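You operate a simulated robot arm through the tools that you are given. There is no shell and no other tool. Be economical: measure what you need, move in short steps, check, and stop when the job is done.

Carry out the task below with a simulated robot arm. There is one attempt and no reset: what you move stays moved.

TASK
Put the yellow corner guard from the top of the assembly bench and the silver bracket from the top of the assembly bench in the blue tray.

It is judged by the outcome, as a careful person would: the job done as asked, and still so three seconds after it is handed in. It fails if anything else is knocked over, pushed out of place, dropped, spilled or broken.

THE ROBOT
A 7-joint arm with a two-finger parallel gripper, fixed in place. Base frame: the origin is at the foot of the arm, x ahead of it, y to its left, z up; the work surface is at about z = 0. Lengths are in mm, angles in rad, forces in N, time in s.
With the tool pointing down near the work surface it reaches from about 240 to 620 mm from the base axis. Its first joint turns from -1.152 to 1.152 rad. Payload 2.6 kg.
Tool frame: the origin (TCP) lies between the finger pads and is the grasp point; the fingertips stand 30 mm ahead of it; z points along the fingers, y is the line along which they close. The gripper opens to 94 mm. The fingers are 28 mm wide and 10 mm thick; the gripper's body (50 by 96 mm) begins 55 mm behind the TCP.
Orientation is that of the tool frame in the base frame, as a unit quaternion [x, y, z, w]. With the fingers straight down and closing along the base's y, the tool's x points along the base's -x, its y along +y and its z along -z.

THE INTERFACE
- The arm moves only by the tool send_rows. Its argument "increments" is a list of rows, each a list of 7 numbers: the turn, a rotation vector about the tool's x, y, z in units of 5 degrees (1.0 is 5 degrees), then the shift along the tool's x, y, z in units of 20 mm (1.0 is 20 mm), then the closure, from 0 (fully open) to 1 (shut). In form: [[wx, wy, wz, dx, dy, dz, grip], ...]. A call has 1 to 8 rows; each row shifts and turns the commanded pose from where the row before left it, along the tool's axes as they then stand. A call with a number of a shift or a turn outside -1 to 1 is refused whole. A row lasts 0.2 s, in which the tool goes at most 50 mm and 0.15 rad; a call with a longer step from one row to the next is refused whole, and so is a gripper value outside its range. A pose out of reach is approached as far as the arm can. The call stops where the force on the tool passes 40 N (or 10 N more than at its start, if that is more) or the arm is blocked; 0.2 s more then pass. The fingers move at their own pace (about 72 mm/s each) and stop on an object; they squeeze with about 21 N. The grip force told is the motor's: it shows also when the fingers shut on nothing. Time passes only in rows, and 0.2 s behind the last, so rows that do not move let the fingers close. It gives the time, the measured TCP pose, the force on the tool (base axes), the opening and the grip force at its end, in the units of the frame above (readings bear some noise), and new pictures: "show" is both (left out), scene, wrist or none.
- Cameras (640 x 400 px; columns grow to the right, rows downward): "scene" is fixed at [30, 434.6, 551.7]; the picture's right is [-0.80, -0.60, 0.00], its down [-0.41, 0.55, -0.73] and it looks along [0.44, -0.58, -0.68] (base axes); focal length 289 px, centre (320, 200). "wrist" rides on the gripper at [-37, 0, -58] in the tool frame; the picture's right is [0.00, -1.00, 0.00], its down [0.97, 0.00, -0.24] and it looks along [0.24, 0.00, 0.97] (tool axes); focal length 218 px, centre (320, 200).
- point_at(camera, pixels): for up to 12 pixels [column, row] of the newest picture of that camera ("zoom" is the newest enlarged one), the place [x, y, z] in the base frame of the surface seen there, good to about 2 mm. No time passes.
- inspect(camera, box): a new picture of the part [left, top, right, bottom] of that camera's present view, enlarged. No time passes.
- finish_job(): hands the job in; it is judged then, once.

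Work in short steps. Measure before you move; look again where a grasp or a placing could have gone wrong, and mend it. You have 60 turns and 120 pictures in all, the two below and enlarged ones among them. Open the gripper and draw the arm clear of the work before you hand the job in, unless the task says otherwise; then end with one line.

The tools are called after "Emit:" by a JSON object that holds its "api" and its "payload". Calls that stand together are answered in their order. send_rows: Moves the arm, as the interface text tells. Its arguments: {"type":"object","properties":{"increments":{"type":"array","items":{"type":"array","items":{"type":"number"}}},"show":{"type":"string","enum":["both","scene","wrist","none"]}},"required":["increments"]} The other tools are called the same way: point_at (camera, pixels) gives the place of the surface under pixels of a picture; inspect (camera, box) takes an enlarged picture of a part of a camera's view; finish_job () hands the job in.

At the start:

```text
time_s: 0.0
tcp_pos: [324.9, -121.8, 292.5]
tcp_rot: [0.0, 1.0, 0.0, -0.001]
wrist_force: [-0.7, -0.6, -0.2]
grip_width: 94.0
finger_force: 0.1
```

scene: 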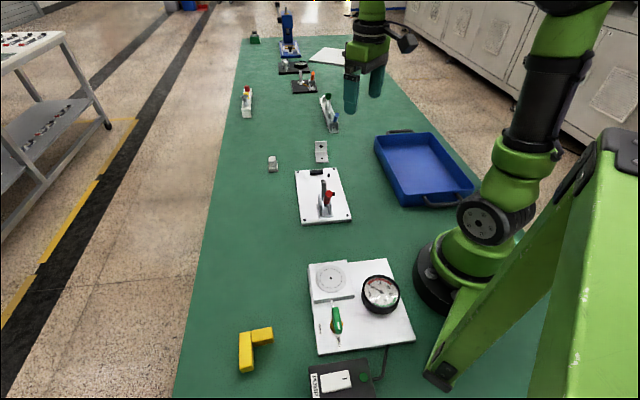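
wrist: 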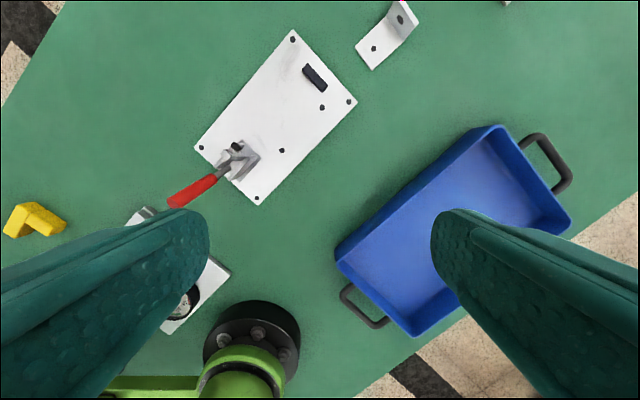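

The scene shows the yellow guard near (253,348), the silver bracket near (321,152), and the tray near (423,170). I'll measure these points and take enlarged views.

Emit:
{"api": "point_at", "payload": {"camera": "scene", "pixels": [[245, 340], [246, 368], [262, 336], [272, 330], [321, 145], [321, 160], [272, 164], [420, 170], [380, 137], [435, 135], [402, 204], [470, 190]]}}

Emit:
{"api": "point_at", "payload": {"camera": "wrist", "pixels": [[20, 210], [10, 235], [35, 207], [62, 220], [40, 235], [360, 45], [373, 66], [395, 8], [417, 22], [385, 35], [402, 20], [440, 240]]}}

Emit:
{"api": "inspect", "payload": {"camera": "scene", "box": [290, 130, 350, 170]}}

Emit:
{"api": "inspect", "payload": {"camera": "scene", "box": [210, 310, 300, 390]}}

Emit:
{"api": "inspect", "payload": {"camera": "wrist", "box": [340, 0, 440, 80]}}

```text
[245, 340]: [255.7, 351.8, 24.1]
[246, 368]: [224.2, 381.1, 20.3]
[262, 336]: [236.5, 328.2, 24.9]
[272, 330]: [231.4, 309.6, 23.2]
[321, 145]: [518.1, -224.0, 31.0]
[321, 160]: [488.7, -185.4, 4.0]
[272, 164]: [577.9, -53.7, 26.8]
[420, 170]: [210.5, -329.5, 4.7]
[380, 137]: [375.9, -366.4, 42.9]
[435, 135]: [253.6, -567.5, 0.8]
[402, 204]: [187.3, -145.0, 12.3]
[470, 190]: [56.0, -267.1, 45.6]
```

```text
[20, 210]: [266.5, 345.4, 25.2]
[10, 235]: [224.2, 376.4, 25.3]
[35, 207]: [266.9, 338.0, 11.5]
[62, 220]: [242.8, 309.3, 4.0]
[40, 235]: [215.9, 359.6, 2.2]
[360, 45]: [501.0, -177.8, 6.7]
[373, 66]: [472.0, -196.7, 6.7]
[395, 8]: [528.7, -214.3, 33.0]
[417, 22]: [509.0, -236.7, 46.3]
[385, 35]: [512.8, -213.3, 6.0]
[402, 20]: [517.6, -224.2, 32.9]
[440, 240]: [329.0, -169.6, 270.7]
```

```text
10.00 times, centred on (320, 150) of scene
```

zoom: 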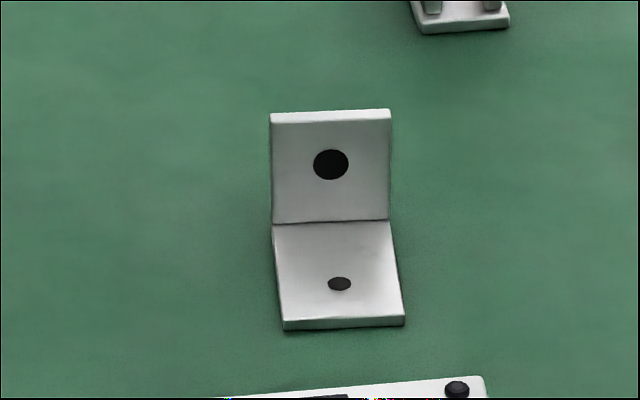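

```text
5.00 times, centred on (255, 350) of scene
```

zoom: 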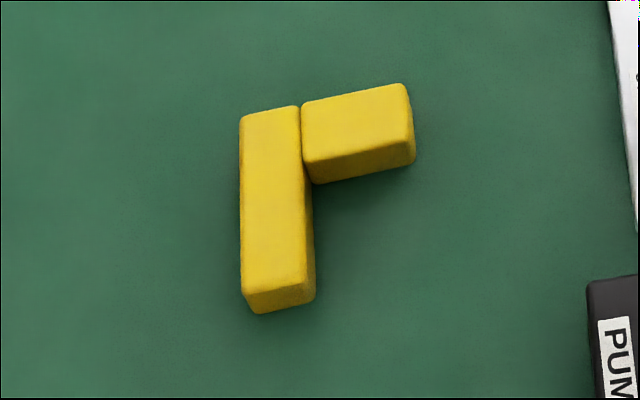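

```text
5.00 times, centred on (390, 40) of wrist
```

zoom: 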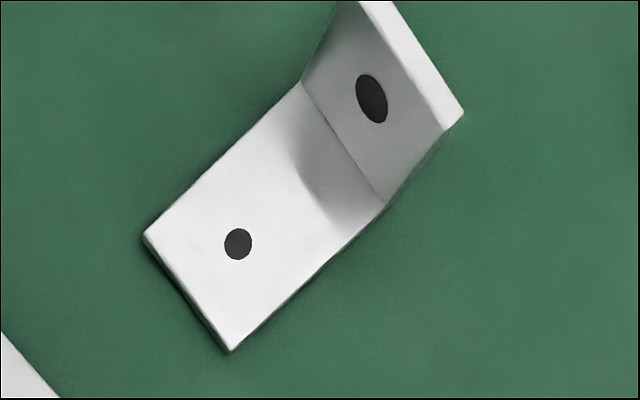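

I'll now get the precise bracket and tray corners from the zoomed and wrist pictures.

Emit:
{"api": "point_at", "payload": {"camera": "zoom", "pixels": [[150, 236], [230, 345], [300, 85], [383, 203], [460, 115], [375, 3], [437, 118], [350, 8]]}}

Emit:
{"api": "point_at", "payload": {"camera": "wrist", "pixels": [[336, 248], [498, 126], [569, 222], [415, 335], [390, 240], [500, 190], [345, 252], [424, 326], [549, 150], [380, 322]]}}

Emit:
{"api": "inspect", "payload": {"camera": "scene", "box": [210, 310, 300, 390]}}

```text
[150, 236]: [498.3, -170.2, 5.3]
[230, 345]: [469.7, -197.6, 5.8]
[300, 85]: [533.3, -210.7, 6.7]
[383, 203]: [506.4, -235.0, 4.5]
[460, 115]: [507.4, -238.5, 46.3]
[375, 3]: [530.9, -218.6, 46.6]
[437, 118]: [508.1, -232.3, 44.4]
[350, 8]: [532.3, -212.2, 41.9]
```

```text
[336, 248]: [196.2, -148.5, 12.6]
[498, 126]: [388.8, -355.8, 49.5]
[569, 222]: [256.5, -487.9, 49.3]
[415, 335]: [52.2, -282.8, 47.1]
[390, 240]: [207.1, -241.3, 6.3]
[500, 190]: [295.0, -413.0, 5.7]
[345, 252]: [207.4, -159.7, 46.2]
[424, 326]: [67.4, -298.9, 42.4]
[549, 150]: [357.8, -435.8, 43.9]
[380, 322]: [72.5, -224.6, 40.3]
```

```text
5.00 times, centred on (255, 350) of scene
```

zoom: 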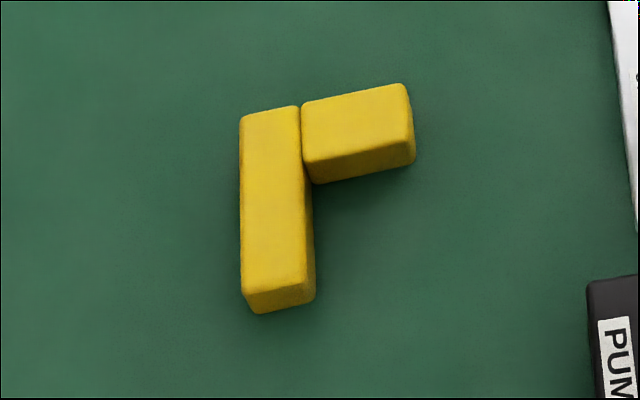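

Bracket upright: centre about (520,-225), top z 46, plate normal at about -48°. I'll turn the tool about 42° so it closes across the upright, then move over it.

Emit:
{"api": "send_rows", "payload": {"increments": [[0, 0, -1, 0, 0, 0, 0], [0, 0, -1, 0, 0, 0, 0], [0, 0, -1, 0, 0, 0, 0], [0, 0, -1, 0, 0, 0, 0], [0, 0, -1, 0, 0, 0, 0], [0, 0, -1, 0, 0, 0, 0], [0, 0, -1, 0, 0, 0, 0], [0, 0, -1, 0, 0, 0, 0.3]], "show": "none"}}

Emit:
{"api": "send_rows", "payload": {"increments": [[0, 0, -0.46, 0, 0, 0, 0.3], [0, 0, 0, -0.37, -1, 0, 0.3], [0, 0, 0, -0.37, -1, 0, 0.3], [0, 0, 0, -0.37, -1, 0, 0.3], [0, 0, 0, -0.37, -1, 0, 0.3], [0, 0, 0, -0.37, -1, 0, 0.3], [0, 0, 0, -0.37, -1, 0, 0.3], [0, 0, 0, -0.37, -1, 0, 0.3]], "show": "none"}}

Emit:
{"api": "send_rows", "payload": {"increments": [[0, 0, 0, -0.37, -1, 0, 0.3], [0, 0, 0, -0.37, -1, 0, 0.3], [0, 0, 0, -0.37, -1, 0, 0.3], [0, 0, 0, 0, -0.39, 0, 0.3], [0, 0, 0, 0, 0, 1, 0.3], [0, 0, 0, 0, 0, 1, 0.3], [0, 0, 0, 0, 0, 1, 0.3], [0, 0, 0, 0, 0, 1, 0.3]]}}

```text
time_s: 1.8
tcp_pos: [326.5, -121.2, 292.3]
tcp_rot: [-0.343, 0.939, 0.0, 0.0]
wrist_force: [0.4, 0.5, 0.1]
grip_width: 65.9
finger_force: 0.2
```

```text
time_s: 3.6
tcp_pos: [458.6, -189.9, 292.7]
tcp_rot: [-0.361, 0.933, 0.0, 0.0]
wrist_force: [0.3, -0.2, 0.3]
grip_width: 65.8
finger_force: 0.1
```

```text
time_s: 5.4
tcp_pos: [513.5, -217.6, 210.7]
tcp_rot: [-0.361, 0.933, 0.0, 0.0]
wrist_force: [0.9, -0.4, 0.7]
grip_width: 65.9
finger_force: 0.1
out of reach, approached as far as the arm can: row 4
```

scene: 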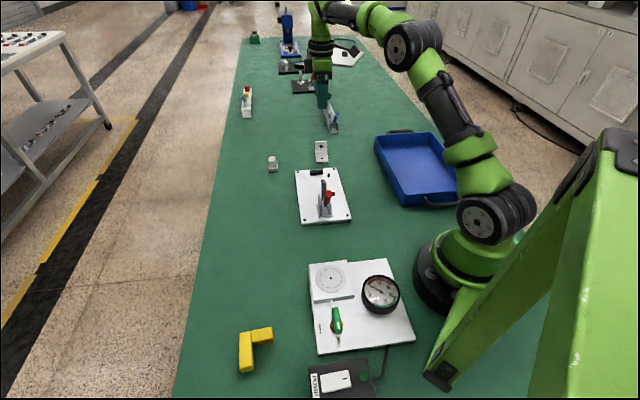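
wrist: 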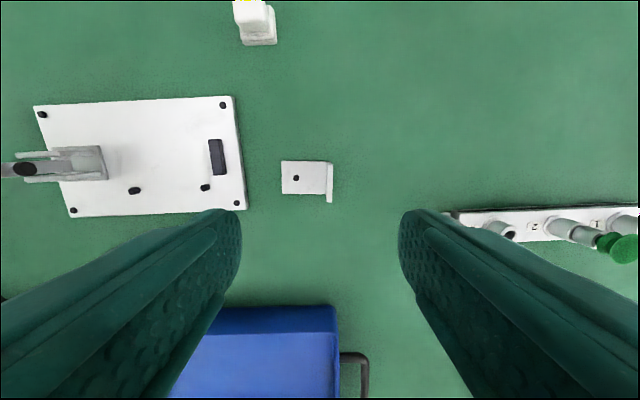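

The alignment looks right: the upright is at (330,182). I'll measure it again before descending.

Emit:
{"api": "inspect", "payload": {"camera": "wrist", "box": [270, 150, 350, 210]}}

Emit:
{"api": "point_at", "payload": {"camera": "zoom", "pixels": [[467, 120], [467, 390], [480, 250], [250, 210], [475, 180], [475, 330], [100, 90], [100, 340]]}}

Emit:
{"api": "point_at", "payload": {"camera": "wrist", "pixels": [[450, 214], [460, 222], [240, 205], [331, 165], [331, 180], [331, 198]]}}

```text
6.67 times, centred on (310, 180) of wrist
```

zoom: 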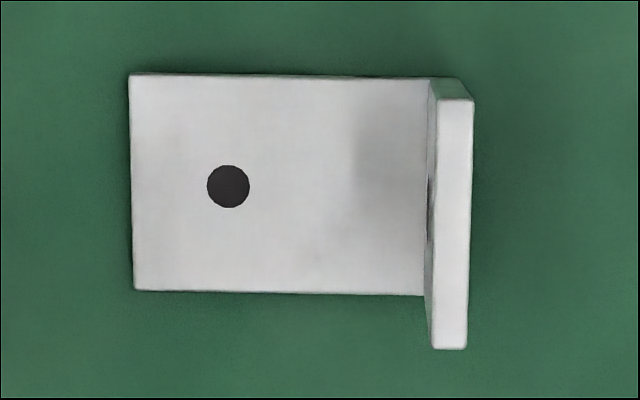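

```text
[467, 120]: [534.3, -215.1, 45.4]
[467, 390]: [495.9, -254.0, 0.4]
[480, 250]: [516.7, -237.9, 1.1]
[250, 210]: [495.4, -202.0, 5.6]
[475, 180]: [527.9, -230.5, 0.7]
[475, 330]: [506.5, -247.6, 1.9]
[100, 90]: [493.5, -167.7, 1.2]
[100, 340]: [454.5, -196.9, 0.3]
```

```text
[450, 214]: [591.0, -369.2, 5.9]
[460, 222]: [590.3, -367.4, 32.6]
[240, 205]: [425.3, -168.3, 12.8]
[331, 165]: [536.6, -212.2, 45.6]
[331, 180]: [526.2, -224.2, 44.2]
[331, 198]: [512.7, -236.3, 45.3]
```

The upright is about 11 mm along the tool's -y from the current TCP. I'll descend further and then read the pose.

Emit:
{"api": "send_rows", "payload": {"increments": [[0, 0, 0, 0, 0, 1, 0.3], [0, 0, 0, 0, 0, 1, 0.3], [0, 0, 0, 0, 0, 1, 0.3], [0, 0, 0, 0, 0, 1, 0.3], [0, 0, 0, 0, 0, 0.5, 0.3], [0, 0, 0, 0, 0, 0, 0.3]], "show": "wrist"}}

```text
time_s: 6.8
tcp_pos: [514.1, -218.2, 121.3]
tcp_rot: [-0.361, 0.933, 0.0, 0.0]
wrist_force: [0.1, -0.6, 0.9]
grip_width: 66.1
finger_force: 0.0
```

wrist: 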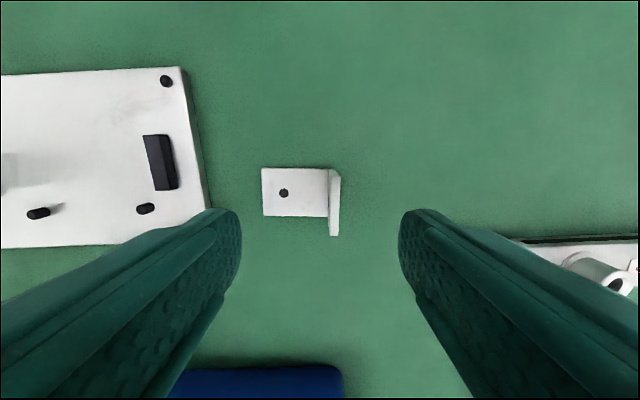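

Emit:
{"api": "point_at", "payload": {"camera": "wrist", "pixels": [[335, 180], [335, 205], [334, 230], [338, 200], [332, 200], [300, 200]]}}

```text
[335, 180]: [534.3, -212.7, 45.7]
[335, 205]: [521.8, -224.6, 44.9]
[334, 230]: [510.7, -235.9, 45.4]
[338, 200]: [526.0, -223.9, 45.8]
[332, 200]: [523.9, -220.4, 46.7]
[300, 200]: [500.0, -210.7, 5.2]
```

Upright top centre is (522.5,-224.3). I'll shift by -10 mm in y and -2 mm in x, then descend to TCP z≈44.

Emit:
{"api": "send_rows", "payload": {"increments": [[0, 0, 0, -0.1, -0.5, 0, 0.3], [0, 0, 0, 0, 0, 0.8, 0.3], [0, 0, 0, 0, 0, 0.8, 0.3], [0, 0, 0, 0, 0, 0.8, 0.3], [0, 0, 0, 0, 0, 0.8, 0.3], [0, 0, 0, 0, 0, 0.66, 0.3], [0, 0, 0, 0, 0, 0, 0.3]], "show": "both"}}

```text
time_s: 8.4
tcp_pos: [522.5, -222.2, 44.2]
tcp_rot: [-0.361, 0.933, 0.001, 0.0]
wrist_force: [0.3, -0.3, -0.8]
grip_width: 65.9
finger_force: 0.0
```

scene: 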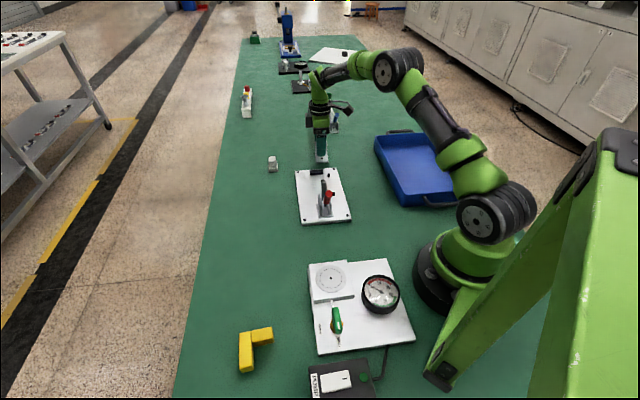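
wrist: 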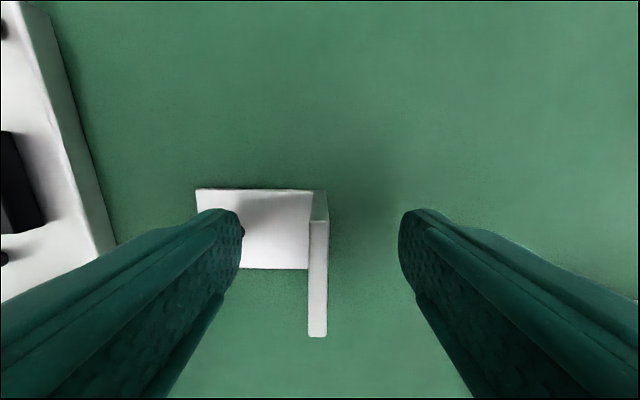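

The upright is centred between the fingers (column 318). I'll close and lift a little.

Emit:
{"api": "send_rows", "payload": {"increments": [[0, 0, 0, 0, 0, 0, 1], [0, 0, 0, 0, 0, 0, 1], [0, 0, 0, 0, 0, 0, 1], [0, 0, 0, 0, 0, 0, 1], [0, 0, 0, 0, 0, -0.5, 1], [0, 0, 0, 0, 0, -1, 1], [0, 0, 0, 0, 0, -1, 1], [0, 0, 0, 0, 0, -1, 1]], "show": "both"}}

```text
time_s: 10.2
tcp_pos: [522.6, -223.7, 114.8]
tcp_rot: [-0.361, 0.933, 0.0, -0.001]
wrist_force: [-0.6, 0.0, -0.5]
grip_width: 10.0
finger_force: 20.8
```

scene: 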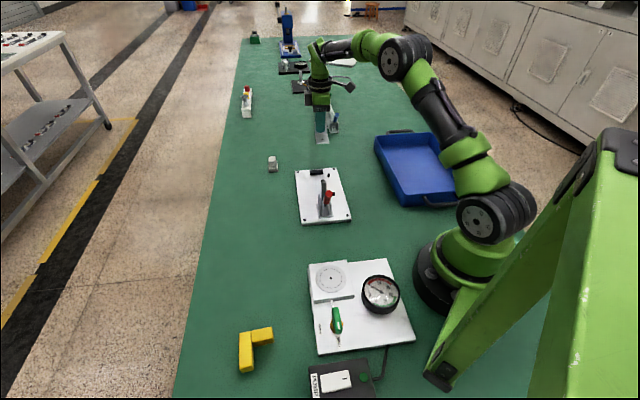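
wrist: 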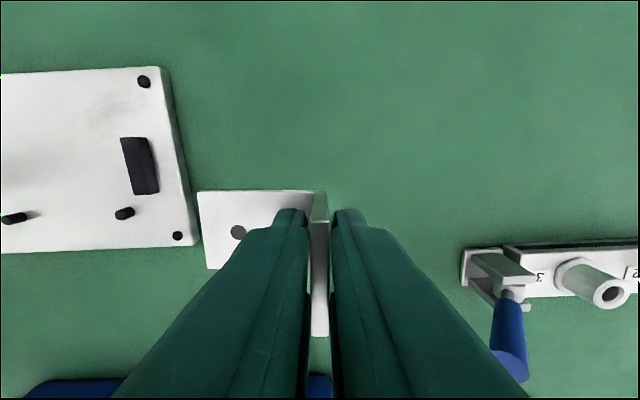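

The bracket is held, with its upright between the fingers. I'll raise it and carry it to the far half of the tray, around (283,-383).

Emit:
{"api": "send_rows", "payload": {"increments": [[0, 0, 0, 0, 0, -1, 1], [0, 0, 0, 0, 0, -1, 1], [0, 0, 0, 0.95, 0.15, 0, 1], [0, 0, 0, 0.95, 0.15, 0, 1], [0, 0, 0, 0.95, 0.15, 0, 1], [0, 0, 0, 0.95, 0.15, 0, 1], [0, 0, 0, 0.95, 0.15, 0, 1], [0, 0, 0, 0.95, 0.15, 0, 1]], "show": "none"}}

Emit:
{"api": "send_rows", "payload": {"increments": [[0, 0, 0, 0.95, 0.15, 0, 1], [0, 0, 0, 0.95, 0.15, 0, 1], [0, 0, 0, 0.95, 0.15, 0, 1], [0, 0, 0, 0.95, 0.15, 0, 1], [0, 0, 0, 0.95, 0.15, 0, 1], [0, 0, 0, 0.95, 0.15, 0, 1], [0, 0, 0, 0.95, 0.15, 0, 1], [0, 0, 0, 0.95, 0.15, 0, 1]]}}

```text
time_s: 12.0
tcp_pos: [425.2, -286.4, 152.9]
tcp_rot: [-0.361, 0.932, 0.0, 0.0]
wrist_force: [-0.2, 0.2, -1.2]
grip_width: 9.7
finger_force: 20.9
```

```text
time_s: 13.8
tcp_pos: [296.1, -370.7, 154.5]
tcp_rot: [-0.36, 0.933, 0.0, 0.0]
wrist_force: [0.4, 0.0, 0.5]
grip_width: 9.9
finger_force: 20.5
```

scene: 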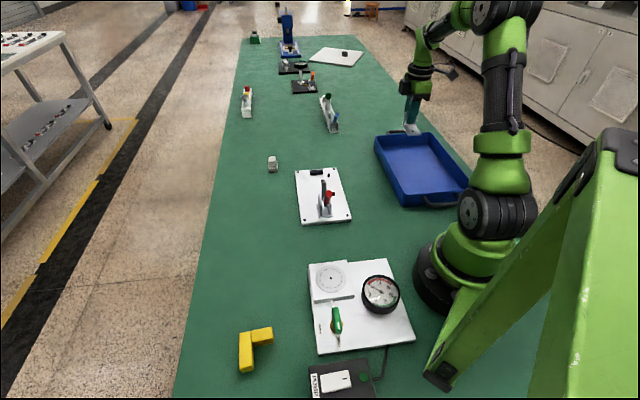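
wrist: 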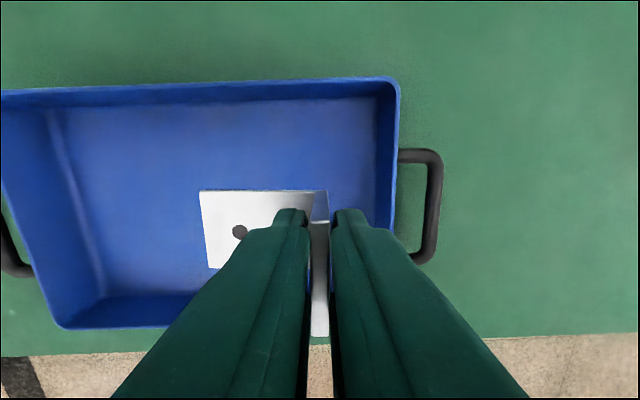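

The bracket is over the tray, clear of the walls. I'll centre it a little more and lower it to TCP z≈51, since the tray floor is at z≈5.5.

Emit:
{"api": "send_rows", "payload": {"increments": [[0, 0, 0, 0.5, 0.4, 0, 1], [0, 0, 0, 0, 0, 1, 1], [0, 0, 0, 0, 0, 1, 1], [0, 0, 0, 0, 0, 1, 1], [0, 0, 0, 0, 0, 1, 1], [0, 0, 0, 0, 0, 0.6, 1], [0, 0, 0, 0, 0, 0.4, 1], [0, 0, 0, 0, 0, 0, 1]]}}

```text
time_s: 15.6
tcp_pos: [283.7, -372.4, 53.4]
tcp_rot: [-0.361, 0.933, 0.0, 0.0]
wrist_force: [-0.5, -0.4, -0.9]
grip_width: 9.6
finger_force: 20.7
```

scene: 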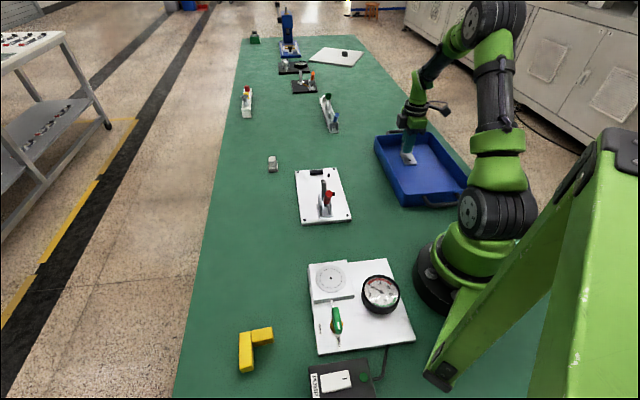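
wrist: 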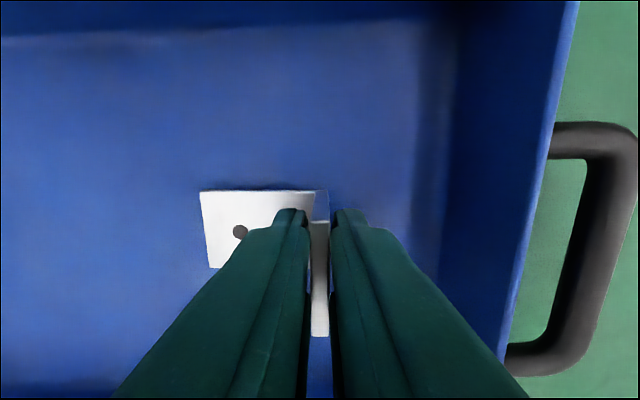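

I'll lower it gently until it touches the floor, within a few mm.

Emit:
{"api": "send_rows", "payload": {"increments": [[0, 0, 0, 0, 0, 0.1, 1], [0, 0, 0, 0, 0, 0.08, 1], [0, 0, 0, 0, 0, 0, 1]], "show": "none"}}

```text
time_s: 16.4
tcp_pos: [284.2, -373.2, 51.7]
tcp_rot: [-0.361, 0.933, 0.0, -0.001]
wrist_force: [-0.8, -0.6, -0.4]
grip_width: 9.6
finger_force: 21.2
```

Emit:
{"api": "send_rows", "payload": {"increments": [[0, 0, 0, 0, 0, 0.08, 1], [0, 0, 0, 0, 0, 0, 1]], "show": "none"}}

```text
time_s: 17.0
tcp_pos: [285.2, -372.9, 50.0]
tcp_rot: [-0.361, 0.933, -0.001, 0.0]
wrist_force: [-0.1, 1.5, 3.6]
grip_width: 9.5
finger_force: 21.2
```

There is contact (force z 3.6 N). I'll open partly and rise.

Emit:
{"api": "send_rows", "payload": {"increments": [[0, 0, 0, 0, 0, 0, 0.55], [0, 0, 0, 0, 0, 0, 0.55], [0, 0, 0, 0, 0, 0, 0.55], [0, 0, 0, 0, 0, -1, 0.55], [0, 0, 0, 0, 0, -1, 0.55], [0, 0, 0, 0, 0, -1, 0.55], [0, 0, 0, 0, 0, -1, 0.55], [0, 0, 0, 0, 0, -1, 0.55]]}}

Emit:
{"api": "inspect", "payload": {"camera": "scene", "box": [220, 315, 290, 380]}}

Emit:
{"api": "point_at", "payload": {"camera": "zoom", "pixels": [[150, 130], [150, 320], [280, 300], [280, 130], [215, 290], [215, 150], [330, 130], [450, 90], [430, 50], [330, 80], [460, 60], [210, 220]]}}

```text
time_s: 18.8
tcp_pos: [284.3, -372.7, 148.2]
tcp_rot: [-0.361, 0.932, 0.0, -0.001]
wrist_force: [-0.3, -0.1, 0.8]
grip_width: 42.3
finger_force: 0.1
```

scene: 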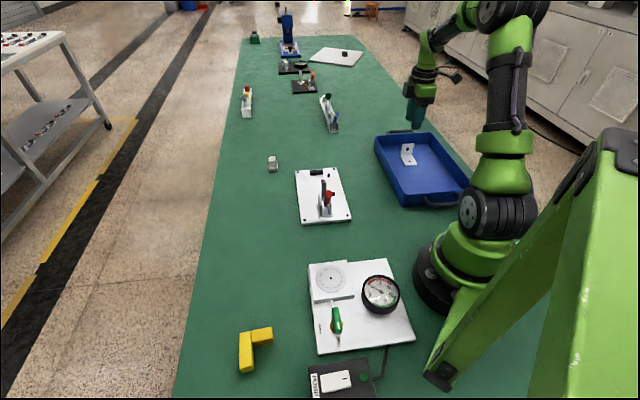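
wrist: 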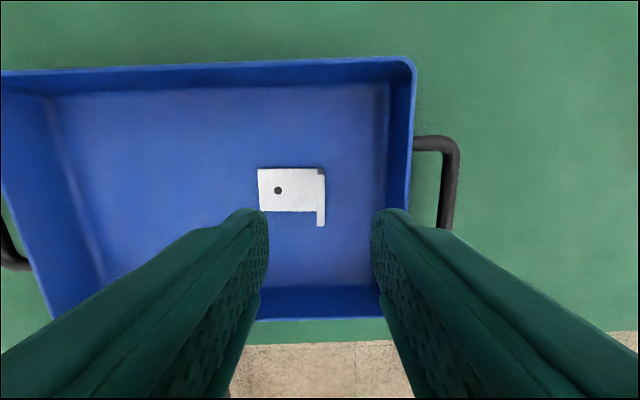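

```text
6.15 times, centred on (255, 348) of scene
```

zoom: 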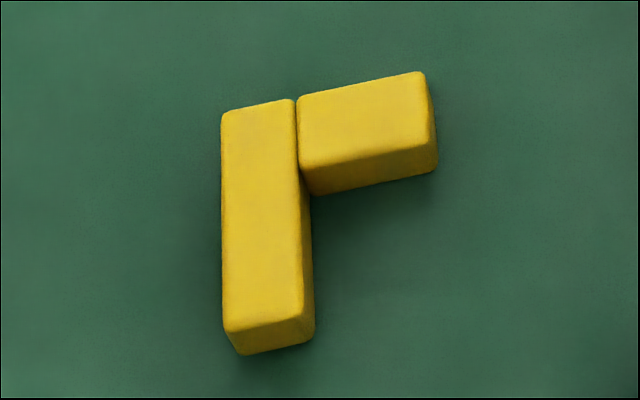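

```text
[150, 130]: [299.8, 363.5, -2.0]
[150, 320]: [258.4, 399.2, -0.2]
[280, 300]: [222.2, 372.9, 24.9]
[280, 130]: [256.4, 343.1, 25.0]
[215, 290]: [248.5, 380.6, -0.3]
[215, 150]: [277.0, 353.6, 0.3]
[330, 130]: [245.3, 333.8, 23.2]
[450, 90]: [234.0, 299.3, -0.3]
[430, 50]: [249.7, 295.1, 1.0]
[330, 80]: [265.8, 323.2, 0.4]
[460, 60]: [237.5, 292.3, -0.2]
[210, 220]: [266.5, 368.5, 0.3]
```

The bracket sits upright in the tray at (290,195) in the wrist picture. The guard's long bar centre is about (243,362), with its axis at about 141°. I'll rise and swing in an arc around the base, turning the tool about 99° as I go.

Emit:
{"api": "send_rows", "payload": {"increments": [[0, 0, 0, 0, 0, -1, 0.4], [0, 0, 0, 0, 0, -1, 0.4], [0, 0, 0, 0, 0, -1, 0.4], [0, 0, -0.5, -1, 0, 0, 0.4], [0, 0, -0.5, -1, 0, 0, 0.4], [0, 0, -0.5, -1, 0, 0, 0.4], [0, 0, -0.5, -1, 0, 0, 0.4], [0, 0, -0.5, -1, 0, 0, 0.4]], "show": "none"}}

Emit:
{"api": "send_rows", "payload": {"increments": [[0, 0, -0.5, -1, 0, 0, 0.4], [0, 0, -0.5, -1, 0, 0, 0.4], [0, 0, -0.5, -1, 0, 0, 0.4], [0, 0, -0.5, -1, 0, 0, 0.4], [0, 0, -0.5, -1, 0, 0, 0.4], [0, 0, -0.5, -1, 0, 0, 0.4], [0, 0, -0.5, -1, 0, 0, 0.4], [0, 0, -0.5, -1, 0, 0, 0.4]], "show": "none"}}

Emit:
{"api": "send_rows", "payload": {"increments": [[0, 0, -0.5, -1, 0, 0, 0.4], [0, 0, -0.5, -1, 0, 0, 0.4], [0, 0, -0.5, -1, 0, 0, 0.4], [0, 0, -0.5, -1, 0, 0, 0.4], [0, 0, -0.5, -1, 0, 0, 0.4], [0, 0, -0.5, -1, 0, 0, 0.4], [0, 0, -0.5, -1, 0, 0, 0.4], [0, 0, -0.5, -1, 0, 0, 0.4]], "show": "scene"}}

```text
time_s: 20.6
tcp_pos: [352.5, -297.6, 209.4]
tcp_rot: [-0.461, 0.888, 0.001, 0.0]
wrist_force: [-0.8, -0.3, -0.7]
grip_width: 56.4
finger_force: 0.0
```

```text
time_s: 22.4
tcp_pos: [422.5, -156.6, 208.7]
tcp_rot: [-0.606, 0.795, 0.0, 0.001]
wrist_force: [0.7, 0.0, 0.4]
grip_width: 56.3
finger_force: 0.1
```

```text
time_s: 24.2
tcp_pos: [440.8, 2.3, 208.0]
tcp_rot: [0.736, -0.677, 0.001, -0.001]
wrist_force: [-0.9, -0.4, -0.4]
grip_width: 56.3
finger_force: 0.1
```

scene: 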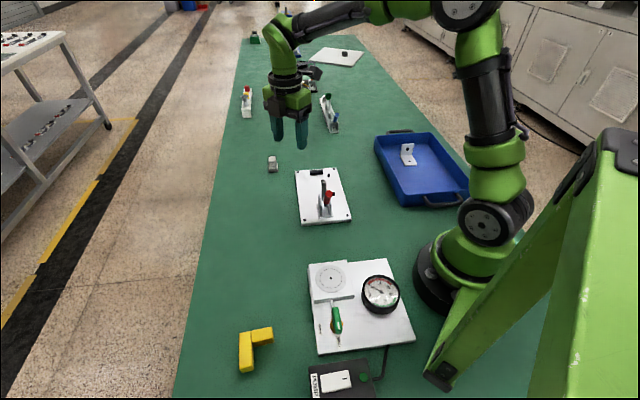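

The arc is going as planned, so I'll continue it.

Emit:
{"api": "send_rows", "payload": {"increments": [[0, 0, -0.5, -1, 0, 0, 0.4], [0, 0, -0.5, -1, 0, 0, 0.4], [0, 0, -0.5, -1, 0, 0, 0.4], [0, 0, -0.5, -1, 0, 0, 0.4], [0, 0, -0.5, -1, 0, 0, 0.4], [0, 0, -0.5, -1, 0, 0, 0.4], [0, 0, -0.5, -1, 0, 0, 0.4], [0, 0, -0.5, -1, 0, 0, 0.4]], "show": "none"}}

Emit:
{"api": "send_rows", "payload": {"increments": [[0, 0, -0.5, -1, 0, 0, 0.4], [0, 0, -0.5, -1, 0, 0, 0.4], [0, 0, -0.5, -1, 0, 0, 0.4], [0, 0, -0.5, -1, 0, 0, 0.4], [0, 0, -0.5, -1, 0, 0, 0.4], [0, 0, -0.5, -1, 0, 0, 0.4], [0, 0, -0.62, -1, 0, 0, 0.4], [0, 0, -0.62, -1, 0, 0, 0.4]]}}

```text
time_s: 26.0
tcp_pos: [402.1, 156.4, 209.7]
tcp_rot: [0.843, -0.539, 0.0, 0.0]
wrist_force: [-0.1, -0.6, 0.2]
grip_width: 56.4
finger_force: 0.1
```

```text
time_s: 27.8
tcp_pos: [314.5, 289.7, 209.5]
tcp_rot: [0.927, -0.374, 0.0, 0.0]
wrist_force: [0.2, 0.0, 0.5]
grip_width: 56.6
finger_force: 0.0
```

scene: 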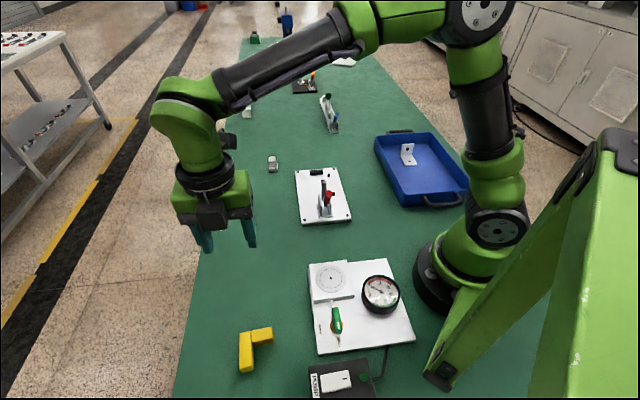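
wrist: 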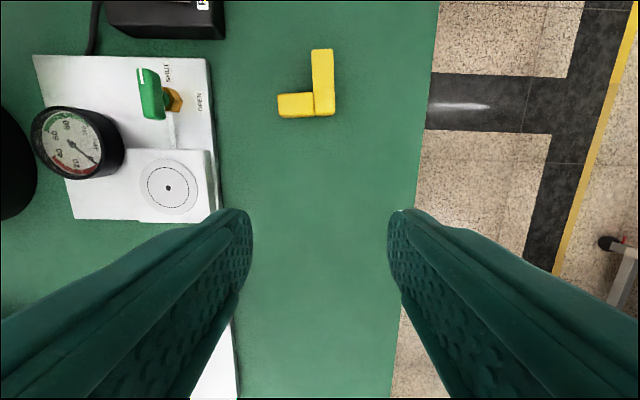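

The guard is ahead, at (310,85) in the wrist picture. I'll measure its corners.

Emit:
{"api": "inspect", "payload": {"camera": "wrist", "box": [260, 35, 360, 135]}}

Emit:
{"api": "point_at", "payload": {"camera": "wrist", "pixels": [[316, 55], [330, 55], [318, 110], [331, 110], [324, 80], [282, 108], [212, 60], [224, 20], [232, 200]]}}

```text
4.00 times, centred on (310, 85) of wrist
```

zoom: 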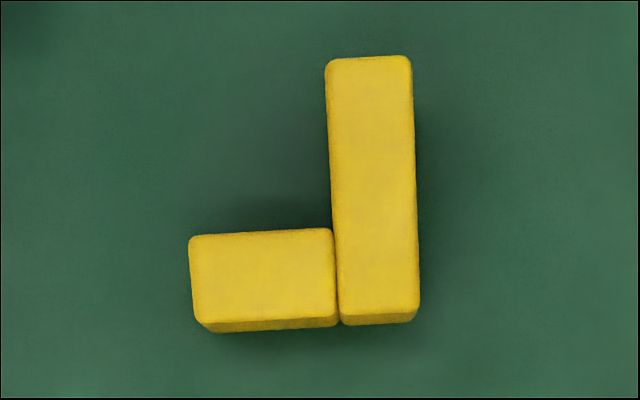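

```text
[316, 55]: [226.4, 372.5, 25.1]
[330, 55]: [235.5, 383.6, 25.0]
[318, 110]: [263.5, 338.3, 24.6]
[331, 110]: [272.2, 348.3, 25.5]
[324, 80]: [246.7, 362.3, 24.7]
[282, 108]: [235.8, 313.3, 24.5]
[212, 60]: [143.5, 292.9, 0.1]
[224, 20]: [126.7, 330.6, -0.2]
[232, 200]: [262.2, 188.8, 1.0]
```

The bar axis is at about 138.6° and the grasp point on its free part is about (240,367). I'll turn -2.5°, move over it and descend to z≈110.

Emit:
{"api": "send_rows", "payload": {"increments": [[0, 0, -0.5, 0, 0, 0, 0.4], [0, 0, 0, -0.9, -0.1, 0.5, 0.4], [0, 0, 0, -0.9, -0.1, 0.7, 0.4], [0, 0, 0, -0.9, -0.1, 0.8, 0.4], [0, 0, 0, -0.9, -0.1, 1, 0.4], [0, 0, 0, -0.9, -0.04, 1, 0.4], [0, 0, 0, -0.85, 0, 1, 0.4], [0, 0, 0, 0, 0, 0, 0.4]]}}

```text
time_s: 29.6
tcp_pos: [240.7, 366.9, 109.6]
tcp_rot: [0.935, -0.354, 0.0, 0.0]
wrist_force: [0.2, 0.0, 0.2]
grip_width: 56.4
finger_force: 0.0
```

scene: 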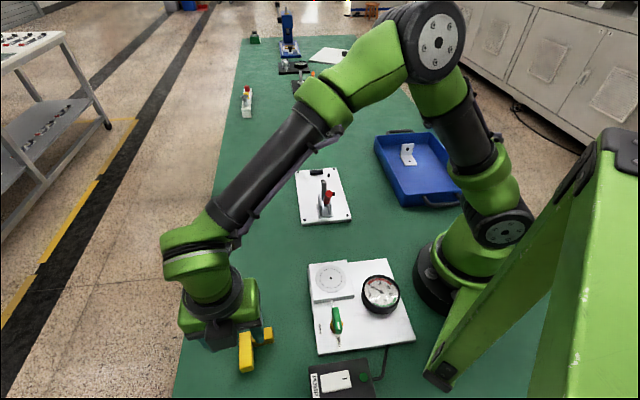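
wrist: 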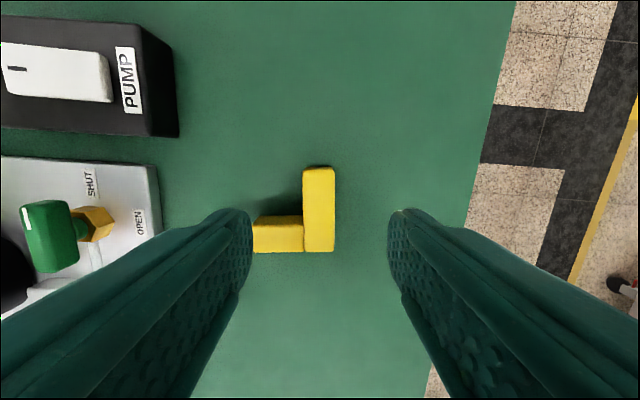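

Emit:
{"api": "point_at", "payload": {"camera": "wrist", "pixels": [[319, 192], [319, 170], [319, 216], [319, 249], [305, 192], [333, 192], [280, 220], [280, 250], [258, 235]]}}

```text
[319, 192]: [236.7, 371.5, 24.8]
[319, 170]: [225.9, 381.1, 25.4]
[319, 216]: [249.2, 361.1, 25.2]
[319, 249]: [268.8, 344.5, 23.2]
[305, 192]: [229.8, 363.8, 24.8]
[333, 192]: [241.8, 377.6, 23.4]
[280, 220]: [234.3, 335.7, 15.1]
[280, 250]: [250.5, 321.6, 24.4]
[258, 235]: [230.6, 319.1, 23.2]
```

It's aligned. I'll shift 3.5 mm toward the free end and descend to TCP z≈34, which puts the tips about 4 mm above the bench.

Emit:
{"api": "send_rows", "payload": {"increments": [[0, 0, 0, -0.17, -0.03, 0, 0.4], [0, 0, 0, 0, 0, 0.9, 0.4], [0, 0, 0, 0, 0, 0.9, 0.4], [0, 0, 0, 0, 0, 0.9, 0.4], [0, 0, 0, 0, 0, 0.7, 0.4], [0, 0, 0, 0, 0, 0.36, 0.4], [0, 0, 0, 0, 0, 0, 0.4]]}}

```text
time_s: 31.2
tcp_pos: [238.7, 368.6, 34.0]
tcp_rot: [0.935, -0.354, 0.0, 0.0]
wrist_force: [0.0, -0.1, 0.8]
grip_width: 56.3
finger_force: 0.0
```

scene: 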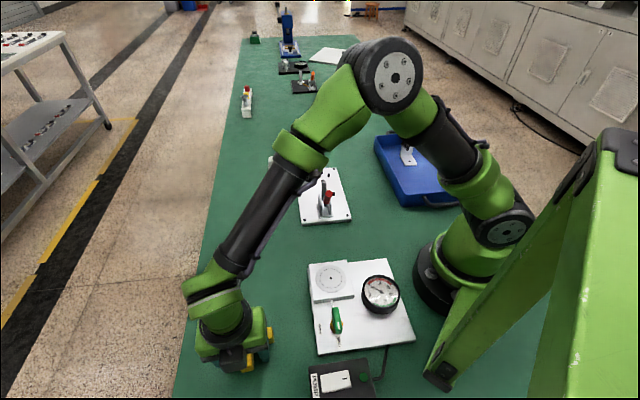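
wrist: 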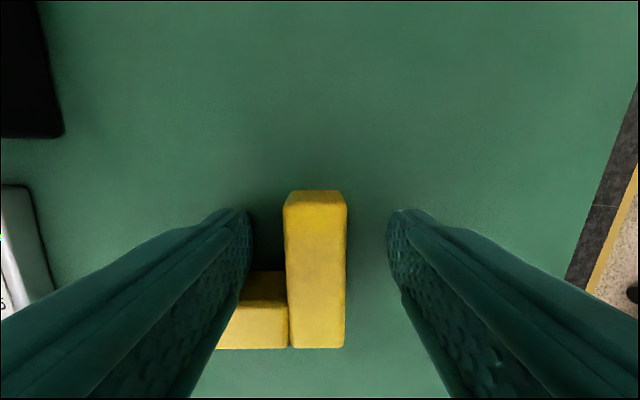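

The bar is centred, with about 4 mm of clearance to the short arm. I'll close and lift.

Emit:
{"api": "send_rows", "payload": {"increments": [[0, 0, 0, 0, 0, 0, 1], [0, 0, 0, 0, 0, 0, 1], [0, 0, 0, 0, 0, 0, 1], [0, 0, 0, 0, 0, 0, 1], [0, 0, 0, 0, 0, -0.5, 1], [0, 0, 0, 0, 0, -1, 1], [0, 0, 0, 0, 0, -1, 1], [0, 0, 0, 0, 0, -1, 1]]}}

```text
time_s: 33.0
tcp_pos: [237.3, 368.9, 104.6]
tcp_rot: [0.935, -0.354, 0.0, 0.0]
wrist_force: [-0.2, -0.1, -0.7]
grip_width: 21.0
finger_force: 21.5
```

scene: 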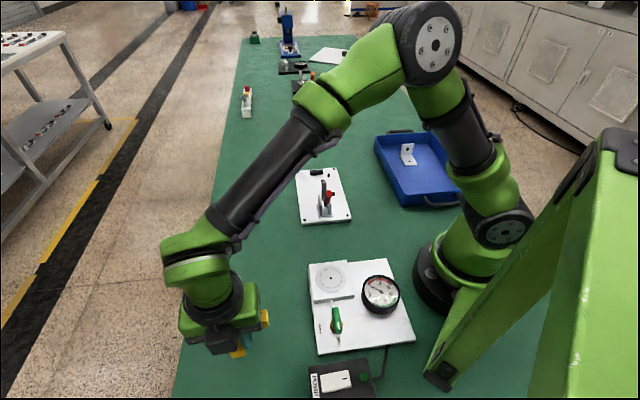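
wrist: 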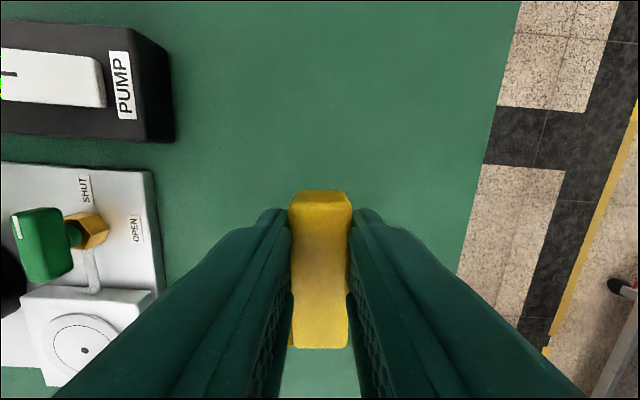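

The guard is held (opening 21 mm). I'll raise it and swing back along the reverse arc toward the tray.

Emit:
{"api": "send_rows", "payload": {"increments": [[0, 0, 0, 0, 0, -1, 1], [0, 0, 0, 0, 0, -1, 1], [0, 0, 0, 0, 0, -1, 1], [0, 0, 0, 0, 0, -1, 1], [0, 0, 0, 0, 0, -1, 1], [0, 0, 0.5, 1, 0, 0, 1], [0, 0, 0.5, 1, 0, 0, 1], [0, 0, 0.5, 1, 0, 0, 1]], "show": "none"}}

Emit:
{"api": "send_rows", "payload": {"increments": [[0, 0, 0.5, 1, 0, 0, 1], [0, 0, 0.5, 1, 0, 0, 1], [0, 0, 0.5, 1, 0, 0, 1], [0, 0, 0.5, 1, 0, 0, 1], [0, 0, 0.5, 1, 0, 0, 1], [0, 0, 0.5, 1, 0, 0, 1], [0, 0, 0.5, 1, 0, 0, 1], [0, 0, 0.5, 1, 0, 0, 1]], "show": "none"}}

Emit:
{"api": "send_rows", "payload": {"increments": [[0, 0, 0.5, 1, 0, 0, 1], [0, 0, 0.5, 1, 0, 0, 1], [0, 0, 0.5, 1, 0, 0, 1], [0, 0, 0.5, 1, 0, 0, 1], [0, 0, 0.5, 1, 0, 0, 1], [0, 0, 0.5, 1, 0, 0, 1], [0, 0, 0.5, 1, 0, 0, 1], [0, 0, 0.5, 1, 0, 0, 1]], "show": "scene"}}

```text
time_s: 34.8
tcp_pos: [281.5, 325.8, 205.0]
tcp_rot: [0.91, -0.415, 0.0, 0.001]
wrist_force: [0.0, 0.8, -0.3]
grip_width: 20.9
finger_force: 20.8
```

```text
time_s: 36.6
tcp_pos: [367.4, 192.5, 204.5]
tcp_rot: [0.824, -0.566, 0.0, 0.0]
wrist_force: [0.1, -0.8, -0.1]
grip_width: 20.9
finger_force: 21.4
```

```text
time_s: 38.4
tcp_pos: [401.1, 37.4, 204.5]
tcp_rot: [0.713, -0.701, 0.0, 0.0]
wrist_force: [0.1, -0.8, -0.4]
grip_width: 20.5
finger_force: 20.8
```

scene: 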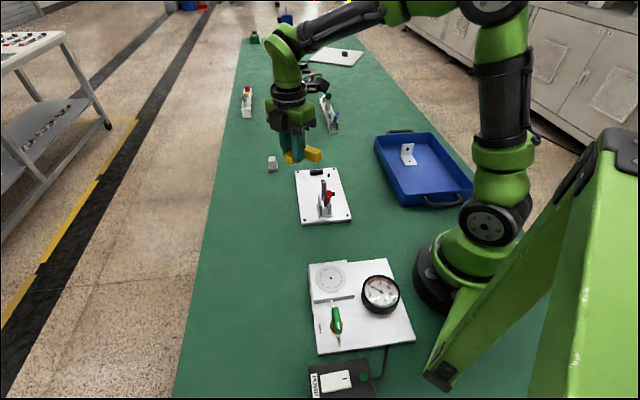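

The guard is still held level. I'll continue the arc.

Emit:
{"api": "send_rows", "payload": {"increments": [[0, 0, 0.5, 1, 0, 0, 1], [0, 0, 0.5, 1, 0, 0, 1], [0, 0, 0.5, 1, 0, 0, 1], [0, 0, 0.5, 1, 0, 0, 1], [0, 0, 0.5, 1, 0, 0, 1], [0, 0, 0.5, 1, 0, 0, 1], [0, 0, 0.5, 1, 0, 0, 1], [0, 0, 0.5, 1, 0, 0, 1]], "show": "none"}}

Emit:
{"api": "send_rows", "payload": {"increments": [[0, 0, 0.6, 1, 0, 0, 1], [0, 0, 0.6, 1, 0, 0, 1], [0, 0, 0.6, 1, 0, 0, 1], [0, 0, 0.6, 1, 0, 0, 1], [0, 0, 0.6, 1, 0, 0, 1], [0, 0, 0.6, 1, 0, 0, 1], [0, 0, 0.6, 1, 0, 0, 1], [0, 0, 0.6, 1, 0, 0, 1]]}}

```text
time_s: 40.2
tcp_pos: [377.9, -118.7, 204.0]
tcp_rot: [-0.581, 0.814, 0.0, 0.001]
wrist_force: [1.0, -0.4, -0.3]
grip_width: 20.7
finger_force: 20.8
```

```text
time_s: 42.0
tcp_pos: [301.2, -259.4, 203.3]
tcp_rot: [-0.398, 0.918, 0.0, 0.001]
wrist_force: [0.2, -0.1, -1.2]
grip_width: 20.4
finger_force: 20.9
```

scene: 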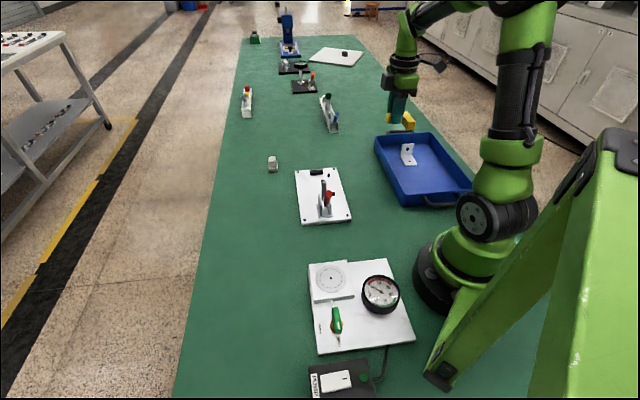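
wrist: 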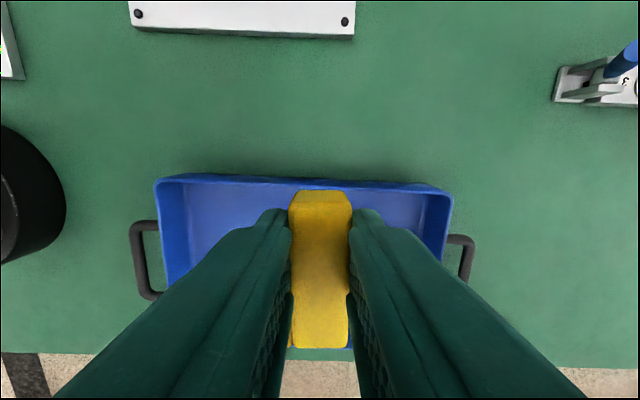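

I'll align with the tray and move to (210,-287), over its near half.

Emit:
{"api": "send_rows", "payload": {"increments": [[0, 0, 0.9, 0, 0, 0, 1], [0, 0, 0, 0.86, 0.41, 0, 1], [0, 0, 0, 0.86, 0.41, 0, 1], [0, 0, 0, 0.86, 0.41, 0, 1], [0, 0, 0, 0.86, 0.41, 0, 1], [0, 0, 0, 0.86, 0.41, 0, 1], [0, 0, 0, 0, 0, 1, 1], [0, 0, 0, 0, 0, 1, 1]]}}

```text
time_s: 43.8
tcp_pos: [208.5, -286.9, 163.4]
tcp_rot: [-0.363, 0.932, 0.0, 0.0]
wrist_force: [-0.1, -0.1, -0.7]
grip_width: 20.6
finger_force: 20.8
```

scene: 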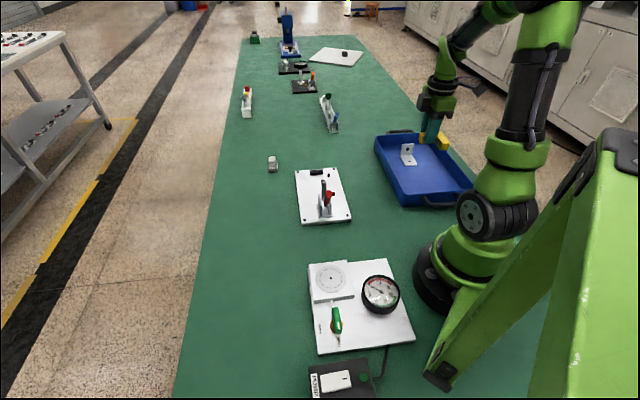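
wrist: 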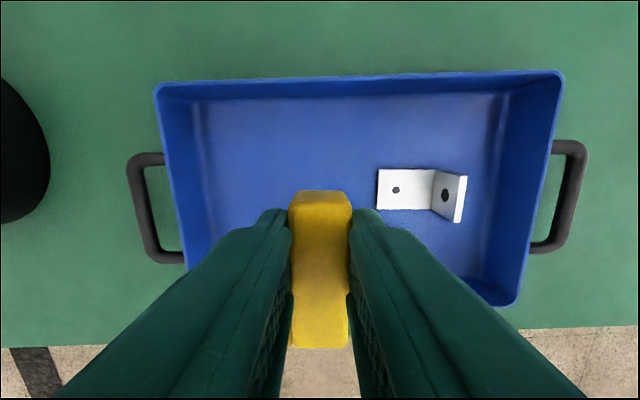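

It's clear of the bracket and the walls. I'll nudge +10 mm in y and lower it.

Emit:
{"api": "send_rows", "payload": {"increments": [[0, 0, 0, 0, 0.5, 0, 1], [0, 0, 0, 0, 0, 1, 1], [0, 0, 0, 0, 0, 1, 1], [0, 0, 0, 0, 0, 1, 1], [0, 0, 0, 0, 0, 1, 1], [0, 0, 0, 0, 0, 1, 1], [0, 0, 0, 0, 0, 0.8, 1], [0, 0, 0, 0, 0, 0.2, 1]]}}

```text
time_s: 45.6
tcp_pos: [204.4, -279.1, 43.8]
tcp_rot: [-0.362, 0.932, 0.0, 0.001]
wrist_force: [0.4, 1.3, -1.2]
grip_width: 20.6
finger_force: 20.7
```

scene: 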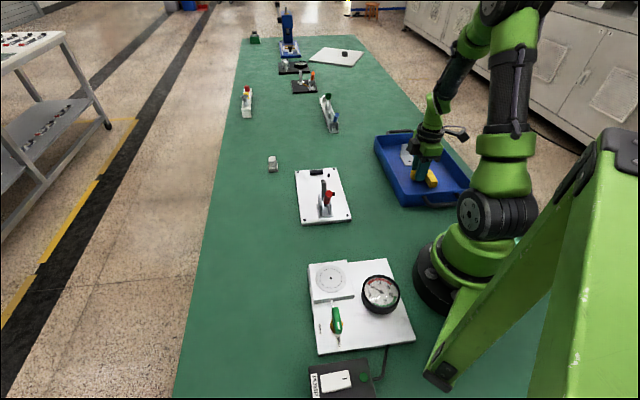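
wrist: 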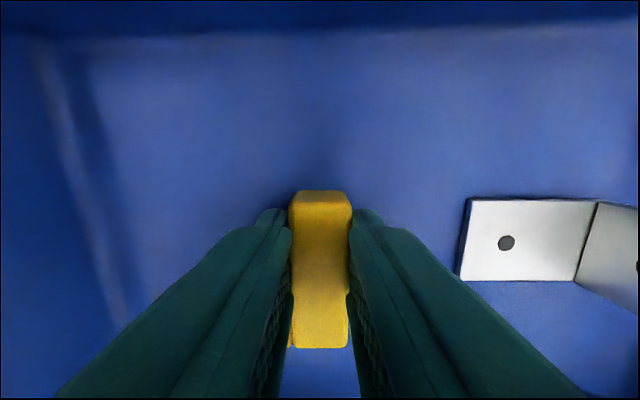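

Emit:
{"api": "send_rows", "payload": {"increments": [[0, 0, 0, 0, 0, 0.1, 1], [0, 0, 0, 0, 0, 0.08, 1], [0, 0, 0, 0, 0, 0, 1]], "show": "none"}}

```text
time_s: 46.4
tcp_pos: [202.4, -279.1, 40.9]
tcp_rot: [-0.362, 0.932, 0.0, 0.001]
wrist_force: [0.4, 0.4, 0.6]
grip_width: 20.8
finger_force: 20.9
```

Emit:
{"api": "send_rows", "payload": {"increments": [[0, 0, 0, 0, 0, 0.08, 1], [0, 0, 0, 0, 0, 0, 1]], "show": "none"}}

```text
time_s: 47.0
tcp_pos: [203.5, -279.6, 38.1]
tcp_rot: [-0.362, 0.932, 0.0, 0.0]
wrist_force: [-0.2, 0.1, 1.7]
grip_width: 20.8
finger_force: 21.2
```

It's at the floor (force slightly up, z 38). I'll open partly and withdraw straight up.

Emit:
{"api": "send_rows", "payload": {"increments": [[0, 0, 0, 0, 0, 0, 0.55], [0, 0, 0, 0, 0, 0, 0.55], [0, 0, 0, 0, 0, 0, 0.55], [0, 0, 0, 0, 0, -1, 0.55], [0, 0, 0, 0, 0, -1, 0.55], [0, 0, 0, 0, 0, -1, 0.55], [0, 0, 0, 0, 0, -1, 0.55], [0, 0, 0, 0, 0, -1, 0.55]], "show": "none"}}

Emit:
{"api": "send_rows", "payload": {"increments": [[0, 0, 0, 0, 0, -1, 0], [0, 0, 0, 0, 0, -1, 0], [0, 0, 0, 0, 0, -1, 0], [0, 0, 0, 0, 0, -1, 0], [0, 0, 0, -1, 0, 0, 0], [0, 0, 0, -1, 0, 0, 0], [0, 0, 0, -1, 0, 0, 0], [0, 0, 0, -1, 0, 0, 0]]}}

Emit:
{"api": "inspect", "payload": {"camera": "scene", "box": [360, 110, 500, 220]}}

```text
time_s: 48.8
tcp_pos: [202.8, -279.2, 139.7]
tcp_rot: [-0.362, 0.932, 0.0, 0.0]
wrist_force: [-0.1, -0.8, -0.4]
grip_width: 42.4
finger_force: 0.0
```

```text
time_s: 50.6
tcp_pos: [261.7, -224.8, 220.5]
tcp_rot: [-0.362, 0.932, -0.001, 0.0]
wrist_force: [0.1, 0.1, 0.2]
grip_width: 94.0
finger_force: 0.0
```

scene: 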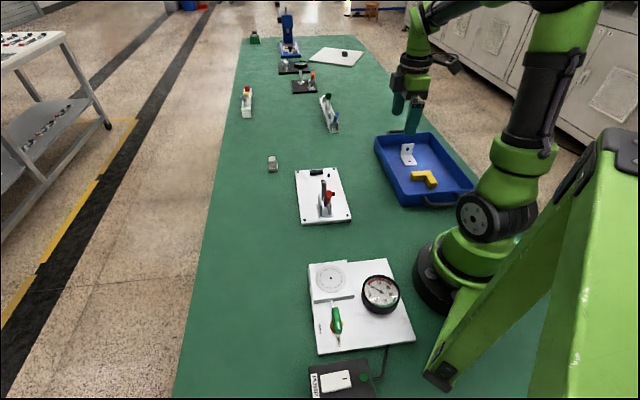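
wrist: 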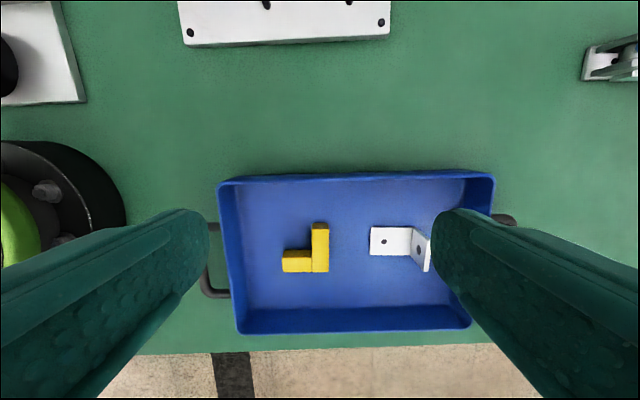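

```text
3.64 times, centred on (430, 165) of scene
```

zoom: 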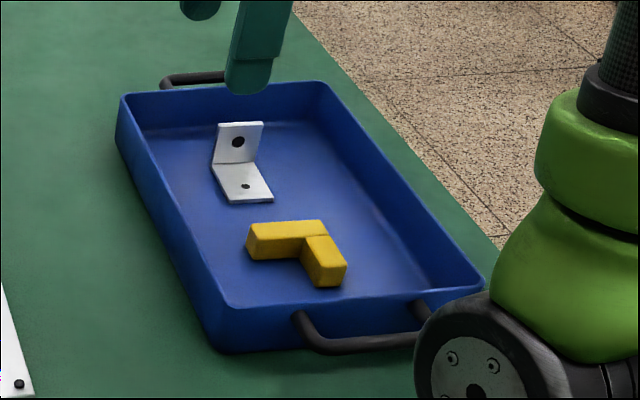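

Both parts lie flat in the tray, the gripper is open and the arm is clear of the work.

Emit:
{"api": "finish_job", "payload": {}}

```text
The job is handed in.
```

The yellow corner guard and the silver bracket are both in the blue tray. The job is handed in, with the gripper open and the arm clear; the last pictures show nothing else moved.
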